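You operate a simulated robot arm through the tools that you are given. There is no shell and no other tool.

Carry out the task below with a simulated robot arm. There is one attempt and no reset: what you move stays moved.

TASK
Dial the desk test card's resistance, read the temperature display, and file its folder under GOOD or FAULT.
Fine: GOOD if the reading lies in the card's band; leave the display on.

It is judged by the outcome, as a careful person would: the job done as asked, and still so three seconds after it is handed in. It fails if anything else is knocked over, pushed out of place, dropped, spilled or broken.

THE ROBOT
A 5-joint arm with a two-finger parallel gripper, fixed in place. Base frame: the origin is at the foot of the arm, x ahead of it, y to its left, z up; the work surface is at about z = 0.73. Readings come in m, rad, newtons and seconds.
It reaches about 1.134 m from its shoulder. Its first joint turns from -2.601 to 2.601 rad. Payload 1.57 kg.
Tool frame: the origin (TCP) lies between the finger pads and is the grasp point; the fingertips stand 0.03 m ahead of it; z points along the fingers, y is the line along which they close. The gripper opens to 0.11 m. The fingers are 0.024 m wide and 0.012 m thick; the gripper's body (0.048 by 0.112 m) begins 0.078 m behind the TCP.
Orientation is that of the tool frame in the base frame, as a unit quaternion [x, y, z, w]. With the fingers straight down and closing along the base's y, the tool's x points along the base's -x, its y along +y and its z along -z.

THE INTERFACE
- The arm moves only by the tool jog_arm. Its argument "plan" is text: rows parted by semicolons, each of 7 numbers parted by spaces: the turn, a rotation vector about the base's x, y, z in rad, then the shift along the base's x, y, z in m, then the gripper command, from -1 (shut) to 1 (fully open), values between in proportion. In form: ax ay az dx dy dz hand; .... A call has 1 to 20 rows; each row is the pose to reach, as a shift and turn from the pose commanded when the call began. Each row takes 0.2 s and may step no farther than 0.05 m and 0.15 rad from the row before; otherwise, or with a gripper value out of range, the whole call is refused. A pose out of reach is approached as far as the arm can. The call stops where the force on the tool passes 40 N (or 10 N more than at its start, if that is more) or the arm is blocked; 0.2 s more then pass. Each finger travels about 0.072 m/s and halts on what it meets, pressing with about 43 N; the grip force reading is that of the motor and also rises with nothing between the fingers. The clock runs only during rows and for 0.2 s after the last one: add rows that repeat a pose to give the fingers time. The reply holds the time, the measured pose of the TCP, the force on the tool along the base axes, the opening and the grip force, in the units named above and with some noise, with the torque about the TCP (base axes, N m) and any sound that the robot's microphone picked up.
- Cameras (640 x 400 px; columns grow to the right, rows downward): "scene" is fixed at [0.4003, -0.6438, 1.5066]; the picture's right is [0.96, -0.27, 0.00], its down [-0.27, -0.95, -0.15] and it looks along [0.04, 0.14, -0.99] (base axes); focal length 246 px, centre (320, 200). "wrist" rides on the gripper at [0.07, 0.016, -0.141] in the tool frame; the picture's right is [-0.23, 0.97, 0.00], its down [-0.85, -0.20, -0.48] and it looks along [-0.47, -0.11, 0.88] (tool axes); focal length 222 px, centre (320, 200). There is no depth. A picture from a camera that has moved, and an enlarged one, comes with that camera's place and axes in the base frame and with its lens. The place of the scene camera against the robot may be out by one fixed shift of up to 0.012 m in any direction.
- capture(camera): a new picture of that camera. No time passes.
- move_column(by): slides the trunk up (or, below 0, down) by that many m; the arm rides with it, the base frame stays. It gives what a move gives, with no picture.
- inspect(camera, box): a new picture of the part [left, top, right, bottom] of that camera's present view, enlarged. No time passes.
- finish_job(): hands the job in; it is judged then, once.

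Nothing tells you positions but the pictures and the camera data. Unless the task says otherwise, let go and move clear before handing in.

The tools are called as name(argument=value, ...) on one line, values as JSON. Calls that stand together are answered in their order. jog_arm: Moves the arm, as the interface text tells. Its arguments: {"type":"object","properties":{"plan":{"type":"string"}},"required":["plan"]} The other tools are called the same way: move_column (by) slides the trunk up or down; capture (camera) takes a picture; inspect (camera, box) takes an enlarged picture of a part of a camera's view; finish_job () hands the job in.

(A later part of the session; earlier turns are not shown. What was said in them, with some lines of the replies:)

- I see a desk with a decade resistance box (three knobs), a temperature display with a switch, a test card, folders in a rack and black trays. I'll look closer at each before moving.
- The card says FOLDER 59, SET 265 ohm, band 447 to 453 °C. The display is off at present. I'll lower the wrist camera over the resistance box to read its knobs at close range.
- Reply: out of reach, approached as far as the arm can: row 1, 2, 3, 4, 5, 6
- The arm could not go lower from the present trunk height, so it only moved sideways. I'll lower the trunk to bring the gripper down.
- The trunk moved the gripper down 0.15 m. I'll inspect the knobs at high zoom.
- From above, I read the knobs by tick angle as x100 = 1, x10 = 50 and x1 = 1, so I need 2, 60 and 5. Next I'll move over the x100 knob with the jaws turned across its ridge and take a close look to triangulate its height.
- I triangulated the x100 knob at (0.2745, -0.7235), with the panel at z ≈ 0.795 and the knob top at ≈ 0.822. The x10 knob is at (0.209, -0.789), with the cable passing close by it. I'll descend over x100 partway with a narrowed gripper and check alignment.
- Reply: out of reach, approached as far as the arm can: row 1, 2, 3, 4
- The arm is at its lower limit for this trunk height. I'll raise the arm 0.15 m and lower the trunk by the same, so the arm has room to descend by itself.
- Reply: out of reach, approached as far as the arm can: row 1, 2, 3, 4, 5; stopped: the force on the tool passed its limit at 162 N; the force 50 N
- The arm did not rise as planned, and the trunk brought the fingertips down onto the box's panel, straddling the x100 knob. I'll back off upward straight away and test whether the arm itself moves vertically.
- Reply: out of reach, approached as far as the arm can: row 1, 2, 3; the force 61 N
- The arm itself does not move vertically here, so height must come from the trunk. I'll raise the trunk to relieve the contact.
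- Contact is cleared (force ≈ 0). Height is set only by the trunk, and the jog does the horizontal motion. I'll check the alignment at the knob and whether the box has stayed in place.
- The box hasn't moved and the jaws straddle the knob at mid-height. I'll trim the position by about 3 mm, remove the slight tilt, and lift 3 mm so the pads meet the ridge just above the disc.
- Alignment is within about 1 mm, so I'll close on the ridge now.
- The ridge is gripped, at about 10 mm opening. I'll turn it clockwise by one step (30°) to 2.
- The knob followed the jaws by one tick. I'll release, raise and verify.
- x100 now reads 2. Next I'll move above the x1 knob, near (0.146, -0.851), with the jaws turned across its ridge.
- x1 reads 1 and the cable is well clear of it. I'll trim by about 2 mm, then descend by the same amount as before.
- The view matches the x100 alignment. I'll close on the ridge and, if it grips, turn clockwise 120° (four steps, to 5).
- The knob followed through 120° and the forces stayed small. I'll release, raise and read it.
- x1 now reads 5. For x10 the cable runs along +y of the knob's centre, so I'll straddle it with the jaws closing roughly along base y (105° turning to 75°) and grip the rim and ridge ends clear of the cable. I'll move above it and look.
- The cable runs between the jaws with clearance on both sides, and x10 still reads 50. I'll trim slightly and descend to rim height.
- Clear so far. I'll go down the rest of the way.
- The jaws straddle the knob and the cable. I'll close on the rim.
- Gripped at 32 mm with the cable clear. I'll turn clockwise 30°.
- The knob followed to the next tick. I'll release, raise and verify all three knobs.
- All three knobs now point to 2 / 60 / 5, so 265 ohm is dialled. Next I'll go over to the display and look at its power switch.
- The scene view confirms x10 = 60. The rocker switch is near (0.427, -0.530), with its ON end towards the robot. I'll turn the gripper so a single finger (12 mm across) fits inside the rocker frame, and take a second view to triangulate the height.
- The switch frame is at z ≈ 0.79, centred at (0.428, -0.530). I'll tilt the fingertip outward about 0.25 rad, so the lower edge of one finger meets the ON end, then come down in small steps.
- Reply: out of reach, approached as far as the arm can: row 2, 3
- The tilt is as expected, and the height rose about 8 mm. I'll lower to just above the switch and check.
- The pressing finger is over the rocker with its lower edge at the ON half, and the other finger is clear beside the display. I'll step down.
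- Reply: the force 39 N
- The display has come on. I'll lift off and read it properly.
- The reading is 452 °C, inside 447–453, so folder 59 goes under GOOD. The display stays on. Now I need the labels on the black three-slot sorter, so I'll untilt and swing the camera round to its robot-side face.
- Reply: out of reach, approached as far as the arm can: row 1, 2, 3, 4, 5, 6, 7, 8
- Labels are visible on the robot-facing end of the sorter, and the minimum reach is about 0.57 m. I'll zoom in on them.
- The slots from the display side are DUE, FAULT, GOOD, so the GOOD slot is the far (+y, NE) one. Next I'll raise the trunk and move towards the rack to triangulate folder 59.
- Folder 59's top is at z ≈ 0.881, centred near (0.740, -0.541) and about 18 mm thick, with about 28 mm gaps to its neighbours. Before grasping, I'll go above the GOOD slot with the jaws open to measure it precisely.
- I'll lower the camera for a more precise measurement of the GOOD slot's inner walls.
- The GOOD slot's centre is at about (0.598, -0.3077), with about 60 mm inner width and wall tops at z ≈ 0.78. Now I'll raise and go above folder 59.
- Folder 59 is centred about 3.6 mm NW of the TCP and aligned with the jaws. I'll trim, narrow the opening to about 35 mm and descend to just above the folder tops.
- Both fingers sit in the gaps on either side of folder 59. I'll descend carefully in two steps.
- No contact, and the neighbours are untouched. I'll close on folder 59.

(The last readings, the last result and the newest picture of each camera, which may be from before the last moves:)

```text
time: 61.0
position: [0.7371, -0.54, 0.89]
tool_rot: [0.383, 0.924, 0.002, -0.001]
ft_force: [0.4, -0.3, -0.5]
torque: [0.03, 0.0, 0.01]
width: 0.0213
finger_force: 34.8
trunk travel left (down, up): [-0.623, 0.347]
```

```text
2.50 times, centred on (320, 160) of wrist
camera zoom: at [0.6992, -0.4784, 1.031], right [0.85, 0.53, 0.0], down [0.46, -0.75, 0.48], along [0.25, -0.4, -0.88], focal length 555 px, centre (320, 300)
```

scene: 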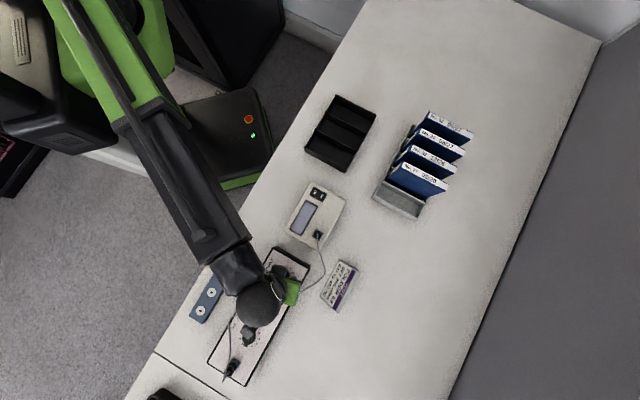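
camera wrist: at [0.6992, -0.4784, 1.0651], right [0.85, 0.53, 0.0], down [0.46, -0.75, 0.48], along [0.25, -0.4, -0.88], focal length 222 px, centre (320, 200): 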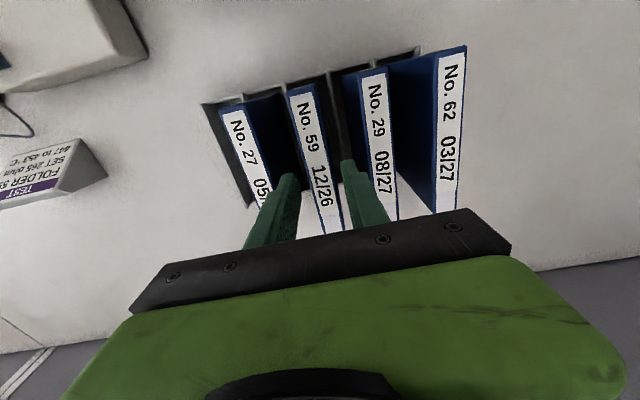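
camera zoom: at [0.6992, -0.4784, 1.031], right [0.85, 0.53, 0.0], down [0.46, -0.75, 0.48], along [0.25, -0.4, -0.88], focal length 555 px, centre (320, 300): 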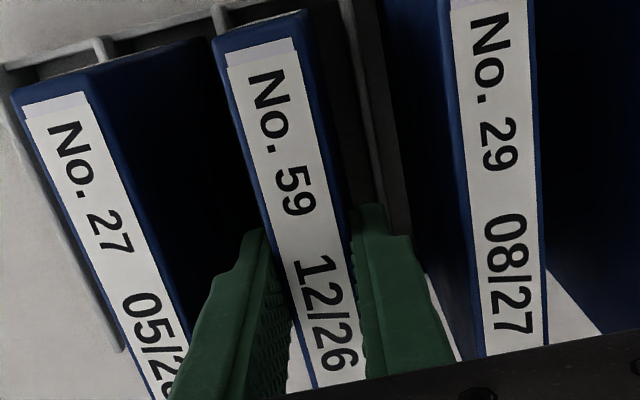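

Gripped at 21 mm. I'll lift slightly first, then check.

move_column(by=0.03)

capture(camera="wrist")

inspect(camera="scene", box=[360, 90, 490, 230])

```text
time: 61.7
position: [0.7364, -0.5401, 0.9209]
tool_rot: [0.383, 0.924, 0.002, -0.001]
ft_force: [0.1, 0.0, -1.8]
torque: [-0.01, 0.0, -0.01]
width: 0.0213
finger_force: 34.5
trunk travel left (down, up): [-0.653, 0.317]
```

```text
taken
camera wrist: at [0.6994, -0.4785, 1.0608], right [0.85, 0.53, 0.0], down [0.46, -0.75, 0.48], along [0.25, -0.4, -0.88], focal length 222 px, centre (320, 200)
```

wrist: 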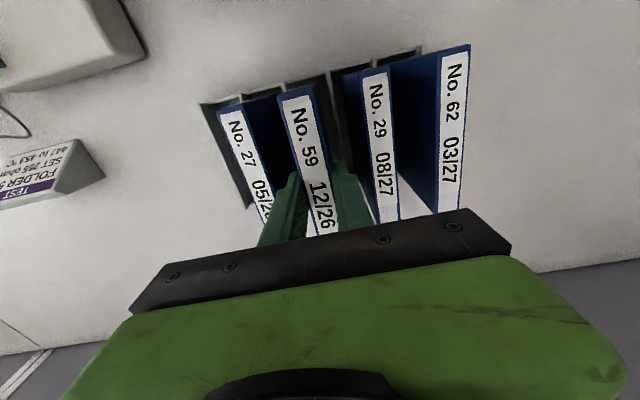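

```text
2.86 times, centred on (425, 160) of scene
camera zoom: at [0.4003, -0.6438, 1.5066], right [0.96, -0.27, 0.0], down [-0.27, -0.95, -0.15], along [0.04, 0.14, -0.99], focal length 704 px, centre (20, 314)
```

zoom: 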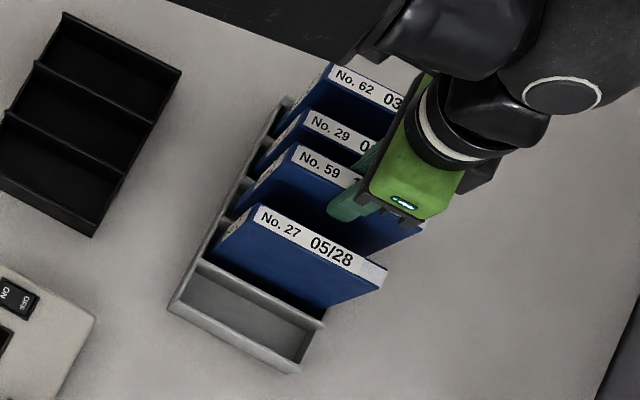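

It lifts cleanly (about 1.8 N). I'll raise it well clear and carry it above the GOOD slot.

move_column(by=0.17)

jog_arm(plan="0 0 0 -0.0116 0.0193 0 -1; 0 0 0 -0.0349 0.0579 0 -1; 0 0 0 -0.0582 0.0965 0 -1; 0 0 0 -0.0814 0.1351 0 -1; 0 0 0 -0.1047 0.1737 0 -1; 0 0 0 -0.128 0.2123 0 -1; 0 0 0 -0.1396 0.2316 0 -1; 0 0 0 -0.1396 0.2316 0 -1; 0 0 0 -0.1396 0.2316 0 -1")

capture(camera="wrist")

capture(camera="scene")

```text
time: 63.6
position: [0.7368, -0.5394, 1.0903]
tool_rot: [0.382, 0.924, 0.002, -0.001]
ft_force: [-1.2, -0.7, -2.3]
torque: [-0.01, -0.02, -0.02]
width: 0.0213
finger_force: 34.6
trunk travel left (down, up): [-0.823, 0.147]
```

```text
time: 65.6
position: [0.5968, -0.3077, 1.0909]
tool_rot: [0.382, 0.924, 0.003, -0.001]
ft_force: [0.3, -0.1, -1.8]
torque: [0.01, -0.02, 0.02]
width: 0.0216
finger_force: 34.6
trunk travel left (down, up): [-0.823, 0.147]
```

```text
taken
camera wrist: at [0.5601, -0.2473, 1.231], right [0.85, 0.53, 0.0], down [0.46, -0.75, 0.48], along [0.25, -0.4, -0.88], focal length 222 px, centre (320, 200)
```

wrist: 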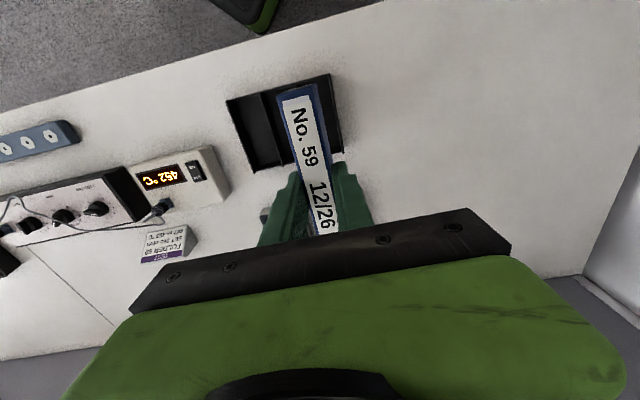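

```text
taken
```

scene: 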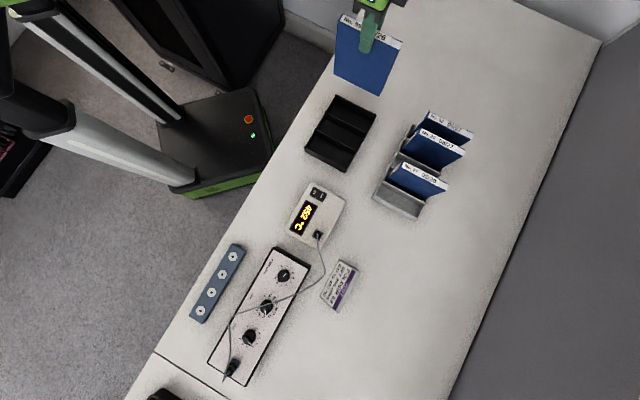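

The folder is over the GOOD slot. I'll lower it until its base is just above the slot walls, then check clearances.

move_column(by=-0.125)

capture(camera="wrist")

inspect(camera="wrist", box=[220, 50, 420, 190])

inspect(camera="scene", box=[290, 40, 420, 180])

```text
time: 67.2
position: [0.5971, -0.3067, 0.966]
tool_rot: [0.383, 0.924, 0.003, -0.001]
ft_force: [0.6, 0.2, -2.0]
torque: [-0.02, -0.01, 0.01]
width: 0.0212
finger_force: 34.2
trunk travel left (down, up): [-0.698, 0.272]
```

```text
taken
camera wrist: at [0.5601, -0.2474, 1.106], right [0.85, 0.53, 0.0], down [0.46, -0.75, 0.48], along [0.25, -0.4, -0.88], focal length 222 px, centre (320, 200)
```

wrist: 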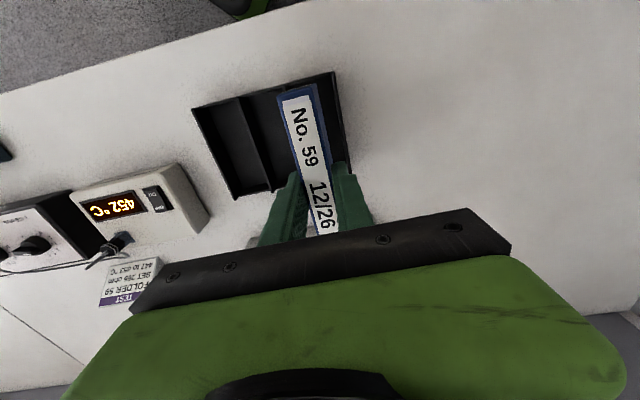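

```text
2.86 times, centred on (320, 120) of wrist
camera zoom: at [0.5601, -0.2474, 1.106], right [0.85, 0.53, 0.0], down [0.46, -0.75, 0.48], along [0.25, -0.4, -0.88], focal length 635 px, centre (320, 429)
```

zoom: 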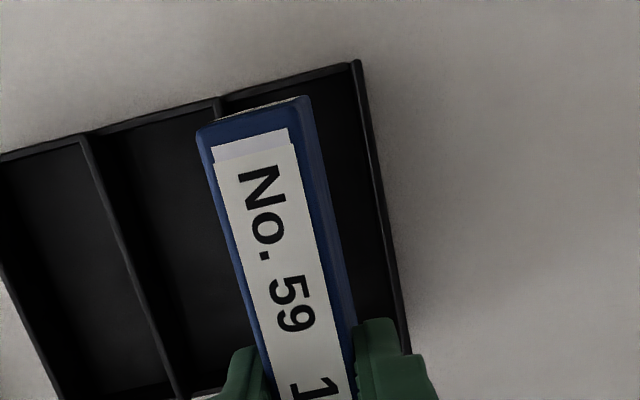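

```text
2.86 times, centred on (355, 110) of scene
camera zoom: at [0.4003, -0.6438, 1.5066], right [0.96, -0.27, 0.0], down [-0.27, -0.95, -0.15], along [0.04, 0.14, -0.99], focal length 704 px, centre (220, 457)
```

zoom: 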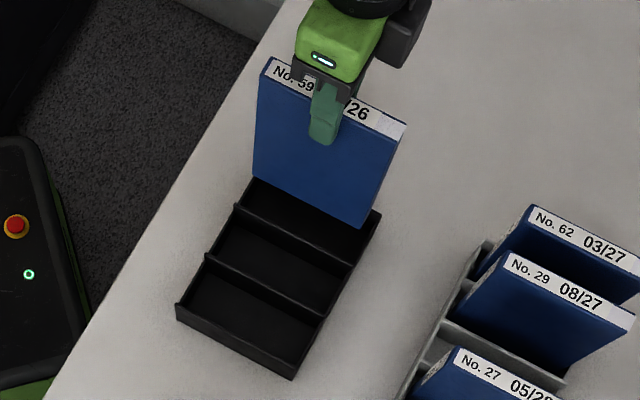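

Measured clearances are about 3.6 mm at the NW end, 5 mm at the SE end and about 19 mm at each side. I'll nudge it 1.5 mm SE and lower through the slot mouth in steps.

jog_arm(plan="0 0 0 0.001 -0.001 0 -1; 0 0 0 0.001 -0.001 0 -1")

move_column(by=-0.03)

inspect(camera="scene", box=[290, 40, 420, 180])

inspect(camera="wrist", box=[220, 50, 420, 190])

```text
time: 67.8
position: [0.598, -0.3101, 0.9653]
tool_rot: [0.383, 0.924, 0.002, -0.001]
ft_force: [0.3, -0.5, -2.2]
torque: [0.0, -0.01, 0.0]
width: 0.0216
finger_force: 34.3
trunk travel left (down, up): [-0.698, 0.272]
```

```text
time: 68.5
position: [0.5989, -0.3096, 0.9354]
tool_rot: [0.383, 0.924, 0.002, -0.001]
ft_force: [0.0, 0.3, -1.2]
torque: [0.02, 0.0, 0.0]
width: 0.0213
finger_force: 34.5
trunk travel left (down, up): [-0.668, 0.302]
```

```text
2.86 times, centred on (355, 110) of scene
camera zoom: at [0.4003, -0.6438, 1.5066], right [0.96, -0.27, 0.0], down [-0.27, -0.95, -0.15], along [0.04, 0.14, -0.99], focal length 704 px, centre (220, 457)
```

zoom: 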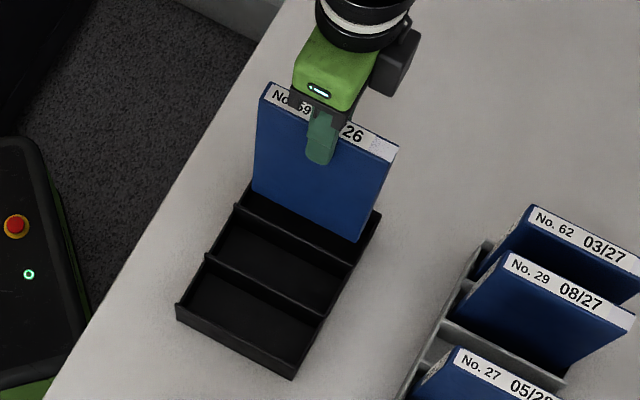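

```text
2.86 times, centred on (320, 120) of wrist
camera zoom: at [0.5612, -0.2484, 1.0759], right [0.85, 0.53, 0.0], down [0.46, -0.75, 0.48], along [0.25, -0.4, -0.88], focal length 635 px, centre (320, 429)
```

zoom: 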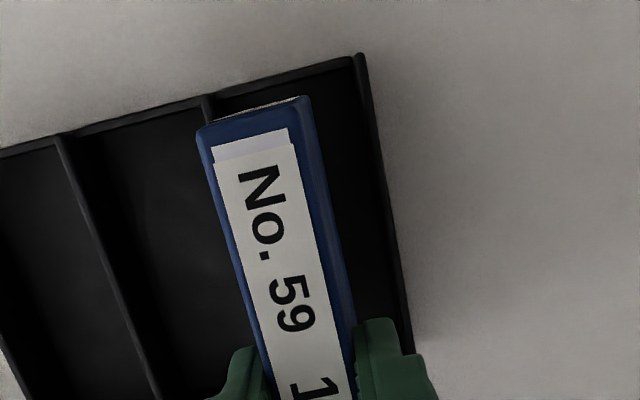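

Clear so far. I'll continue down in small steps.

move_column(by=-0.015)

move_column(by=-0.015)

inspect(camera="scene", box=[290, 40, 420, 180])

inspect(camera="wrist", box=[220, 50, 420, 190])

```text
time: 69.1
position: [0.5992, -0.3103, 0.919]
tool_rot: [0.383, 0.924, 0.003, 0.0]
ft_force: [-1.2, -0.1, -2.0]
torque: [0.0, 0.02, -0.05]
width: 0.0214
finger_force: 35.0
trunk travel left (down, up): [-0.653, 0.317]
```

```text
time: 69.8
position: [0.5994, -0.3096, 0.9048]
tool_rot: [0.383, 0.924, 0.002, -0.001]
ft_force: [-0.2, -0.5, -1.9]
torque: [0.04, 0.0, -0.01]
width: 0.0213
finger_force: 34.7
trunk travel left (down, up): [-0.638, 0.332]
```

```text
2.86 times, centred on (355, 110) of scene
camera zoom: at [0.4003, -0.6438, 1.5066], right [0.96, -0.27, 0.0], down [-0.27, -0.95, -0.15], along [0.04, 0.14, -0.99], focal length 704 px, centre (220, 457)
```

zoom: 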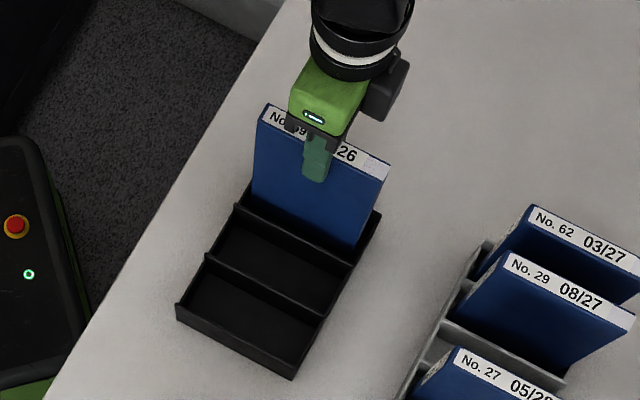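

```text
2.86 times, centred on (320, 120) of wrist
camera zoom: at [0.5612, -0.2484, 1.0459], right [0.85, 0.53, 0.0], down [0.46, -0.75, 0.48], along [0.25, -0.4, -0.88], focal length 635 px, centre (320, 429)
```

zoom: 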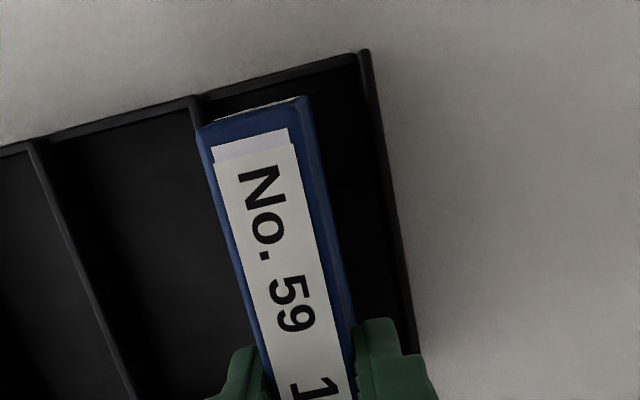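

It's inside the slot with no contact. I'll ease down to the floor.

move_column(by=-0.008)

move_column(by=-0.004)

move_column(by=-0.002)

```text
time: 70.3
position: [0.5987, -0.3097, 0.8969]
tool_rot: [0.383, 0.924, 0.002, -0.002]
ft_force: [0.2, -0.1, -3.0]
torque: [0.01, 0.0, 0.03]
width: 0.0214
finger_force: 34.6
trunk travel left (down, up): [-0.63, 0.34]
```

```text
time: 70.9
position: [0.5995, -0.3092, 0.8929]
tool_rot: [0.383, 0.924, 0.002, -0.001]
ft_force: [-0.8, -1.3, -1.7]
torque: [0.02, -0.01, 0.01]
width: 0.0216
finger_force: 34.5
trunk travel left (down, up): [-0.626, 0.344]
```

```text
time: 71.4
position: [0.5994, -0.3094, 0.8909]
tool_rot: [0.383, 0.924, 0.002, 0.0]
ft_force: [-0.2, -0.6, -1.9]
torque: [-0.03, -0.06, 0.01]
width: 0.0213
finger_force: 34.7
trunk travel left (down, up): [-0.624, 0.346]
```

move_column(by=-0.002)

move_column(by=-0.0015)

```text
time: 71.9
position: [0.5981, -0.3092, 0.8897]
tool_rot: [0.382, 0.924, 0.002, 0.0]
ft_force: [5.6, -4.1, 22.2]
torque: [0.38, 0.31, -0.08]
width: 0.0216
finger_force: 34.5
trunk travel left (down, up): [-0.622, 0.348]
```

```text
time: 72.4
position: [0.5977, -0.3088, 0.8892]
tool_rot: [0.383, 0.924, 0.002, 0.001]
ft_force: [6.7, -3.7, 27.2]
torque: [-0.18, -0.31, -0.01]
width: 0.0216
finger_force: 34.9
trunk travel left (down, up): [-0.621, 0.349]
```

The folder is standing on the slot floor, at the same height as it stood in the rack. I'll relieve the pressing force and then open gently.

move_column(by=0.002)

jog_arm(plan="0 0 0 0 0 0 -0.55; 0 0 0 0 0 0 -0.45; 0 0 0 0 0 0 -0.35; 0 0 0 0 0 0 -0.25; 0 0 0 0 0 0 -0.25")

inspect(camera="wrist", box=[220, 50, 420, 240])

inspect(camera="scene", box=[290, 40, 420, 180])

```text
time: 72.9
position: [0.5982, -0.3093, 0.8891]
tool_rot: [0.383, 0.924, 0.003, -0.001]
ft_force: [0.8, 0.8, -1.5]
torque: [0.0, 0.01, 0.01]
width: 0.0213
finger_force: 34.8
trunk travel left (down, up): [-0.623, 0.347]
```

```text
time: 74.1
position: [0.5977, -0.3095, 0.8896]
tool_rot: [0.383, 0.924, 0.002, 0.0]
ft_force: [-0.4, 0.8, -0.6]
torque: [-0.02, -0.04, 0.01]
width: 0.0412
finger_force: 0.0
trunk travel left (down, up): [-0.623, 0.347]
```

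```text
2.11 times, centred on (320, 145) of wrist
camera zoom: at [0.5611, -0.2484, 1.0305], right [0.85, 0.53, 0.0], down [0.46, -0.75, 0.48], along [0.25, -0.4, -0.88], focal length 468 px, centre (320, 316)
```

zoom: 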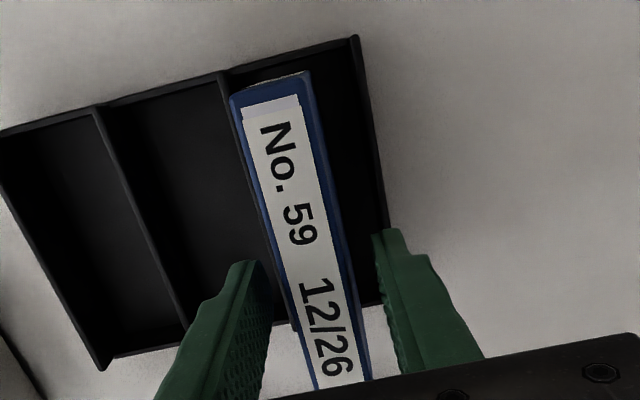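

```text
2.86 times, centred on (355, 110) of scene
camera zoom: at [0.4003, -0.6438, 1.5066], right [0.96, -0.27, 0.0], down [-0.27, -0.95, -0.15], along [0.04, 0.14, -0.99], focal length 704 px, centre (220, 457)
```

zoom: 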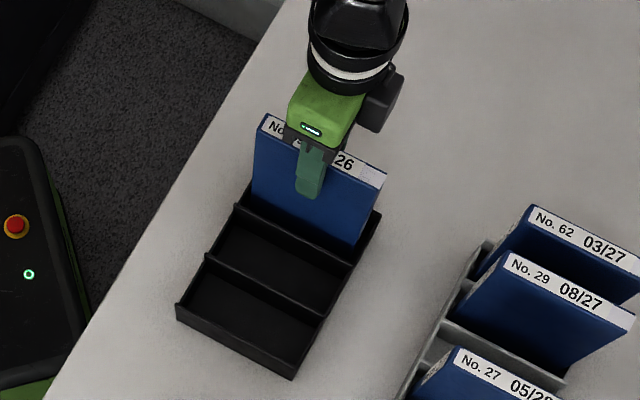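

The folder stands upright on its own in the GOOD slot with both fingers clear. I'll lift straight up, move away and take a final look.

move_column(by=0.18)

jog_arm(plan="0 0 0 0.02 -0.03 0 -0.1; 0 0 0 0.03 -0.07 0 -0.1; 0 0 0 0.03 -0.115 0 -0.1; 0 0 0 0.03 -0.16 0 -0.1; 0 0 0 0.02 -0.2 0 -0.1; 0 0 0 0 -0.24 0 -0.1; 0 0 0 -0.02 -0.28 0 -0.1; 0 0 0 -0.02 -0.28 0 -0.1")

capture(camera="scene")

capture(camera="wrist")

inspect(camera="scene", box=[280, 60, 490, 250])

inspect(camera="scene", box=[200, 240, 320, 390])

```text
time: 76.1
position: [0.5985, -0.3093, 1.0696]
tool_rot: [0.382, 0.924, 0.003, -0.001]
ft_force: [-0.6, 0.0, 0.3]
torque: [0.04, -0.01, 0.02]
width: 0.0413
finger_force: 0.1
trunk travel left (down, up): [-0.803, 0.167]
```

```text
time: 77.9
position: [0.5787, -0.5889, 1.0696]
tool_rot: [0.383, 0.924, 0.003, -0.001]
ft_force: [0.8, -0.5, 0.0]
torque: [0.01, -0.03, -0.01]
width: 0.0494
finger_force: 0.1
trunk travel left (down, up): [-0.803, 0.167]
```

```text
taken
```

scene: 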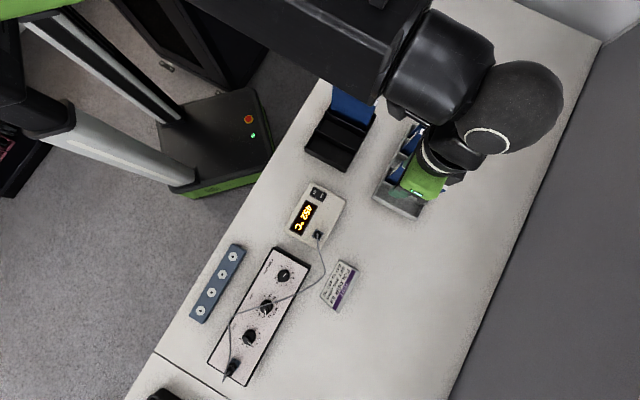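

```text
taken
camera wrist: at [0.5414, -0.5282, 1.2106], right [0.85, 0.53, 0.0], down [0.46, -0.75, 0.48], along [0.25, -0.4, -0.88], focal length 222 px, centre (320, 200)
```

wrist: 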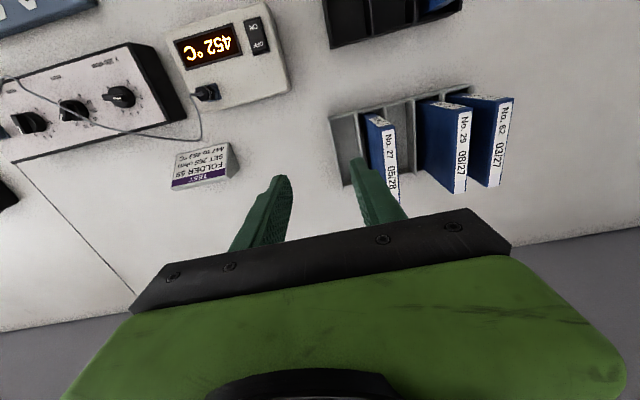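

```text
2.11 times, centred on (385, 155) of scene
camera zoom: at [0.4003, -0.6438, 1.5066], right [0.96, -0.27, 0.0], down [-0.27, -0.95, -0.15], along [0.04, 0.14, -0.99], focal length 518 px, centre (183, 295)
```

zoom: 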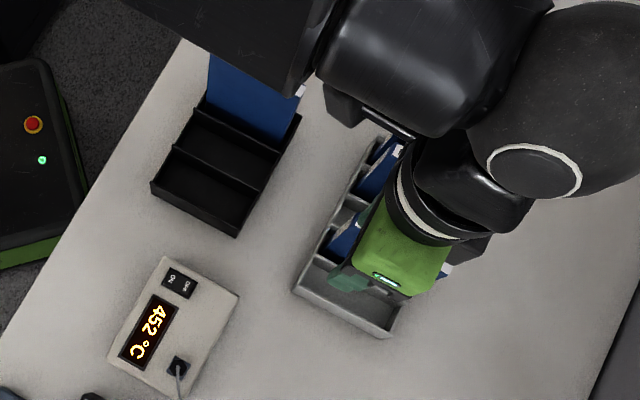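

```text
2.67 times, centred on (260, 315) of scene
camera zoom: at [0.4003, -0.6438, 1.5066], right [0.96, -0.27, 0.0], down [-0.27, -0.95, -0.15], along [0.04, 0.14, -0.99], focal length 657 px, centre (480, -107)
```

zoom: 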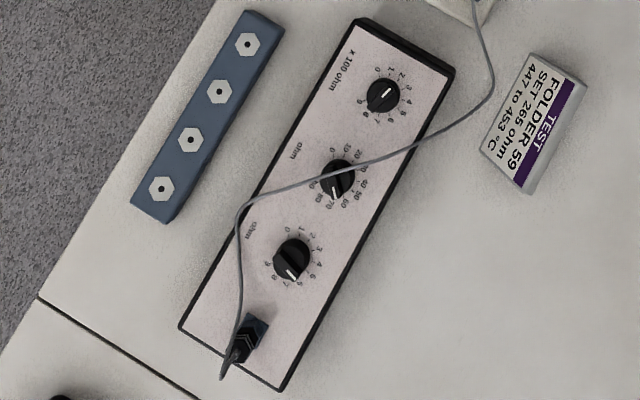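

Everything looks in place, but the arm hides the sorter. I'll move a bit further aside to confirm the folder stands on its own.

jog_arm(plan="0 0 0 -0.045 -0.01 0 -0.1; 0 0 0 -0.09 -0.02 0 -0.1; 0 0 0 -0.135 -0.03 0 -0.1; 0 0 0 -0.18 -0.04 0 -0.1; 0 0 0 -0.225 -0.05 0 -0.1; 0 0 0 -0.27 -0.06 0 -0.1; 0 0 0 -0.27 -0.06 0 -0.1")

capture(camera="scene")

inspect(camera="scene", box=[280, 60, 490, 250])

```text
time: 79.5
position: [0.3084, -0.6501, 1.0701]
tool_rot: [0.382, 0.924, 0.003, -0.001]
ft_force: [0.4, -0.6, -0.6]
torque: [0.0, 0.02, 0.01]
width: 0.0497
finger_force: 0.0
trunk travel left (down, up): [-0.803, 0.167]
```

```text
taken
```

scene: 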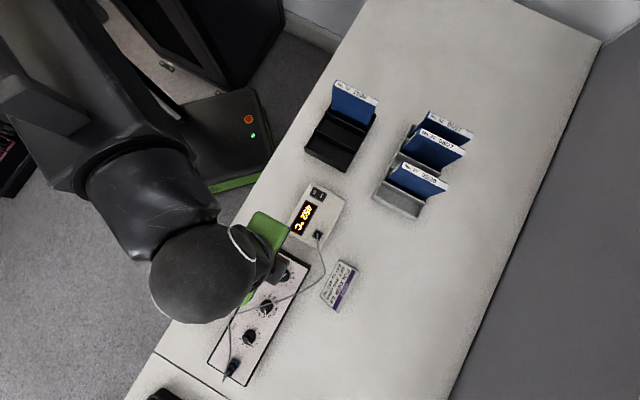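

```text
2.11 times, centred on (385, 155) of scene
camera zoom: at [0.4003, -0.6438, 1.5066], right [0.96, -0.27, 0.0], down [-0.27, -0.95, -0.15], along [0.04, 0.14, -0.99], focal length 518 px, centre (183, 295)
```

zoom: 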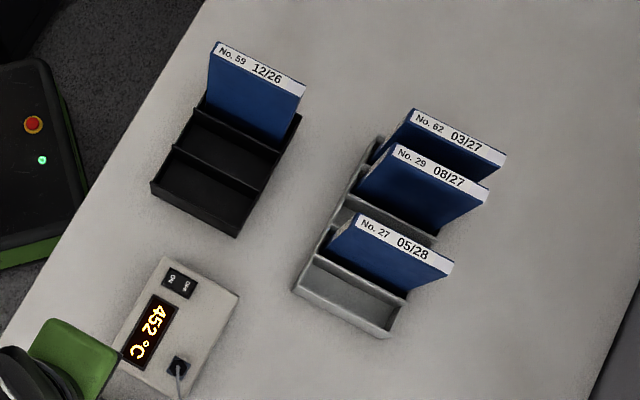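

Folder 59 stands upright in the GOOD slot. The display is on at 452 °C, the box is set to 265 ohm, and everything else is in place with the arm clear, so I'm handing in.

finish_job()

```text
The job is handed in.
```

Folder 59 is filed under GOOD. With the box dialled to 265 ohm, the display read 452 °C, inside the card's 447–453 °C band.

- **Resistance box:** the knobs are at 2, 60 and 5. Early on, lowering the trunk pressed the fingertips hard onto the box's panel, with a peak force of 162 N. I backed off at once, and the box showed no movement or damage in the pictures.
- **Display:** I switched it on and left it on. It still read 452 °C in the last picture.
- **Folder:** it stands upright on its own in the GOOD slot. In the last pictures, the other three folders were standing and everything else was where it had been.

The job is handed in, with the gripper open and empty and the arm raised clear of everything on the desk.
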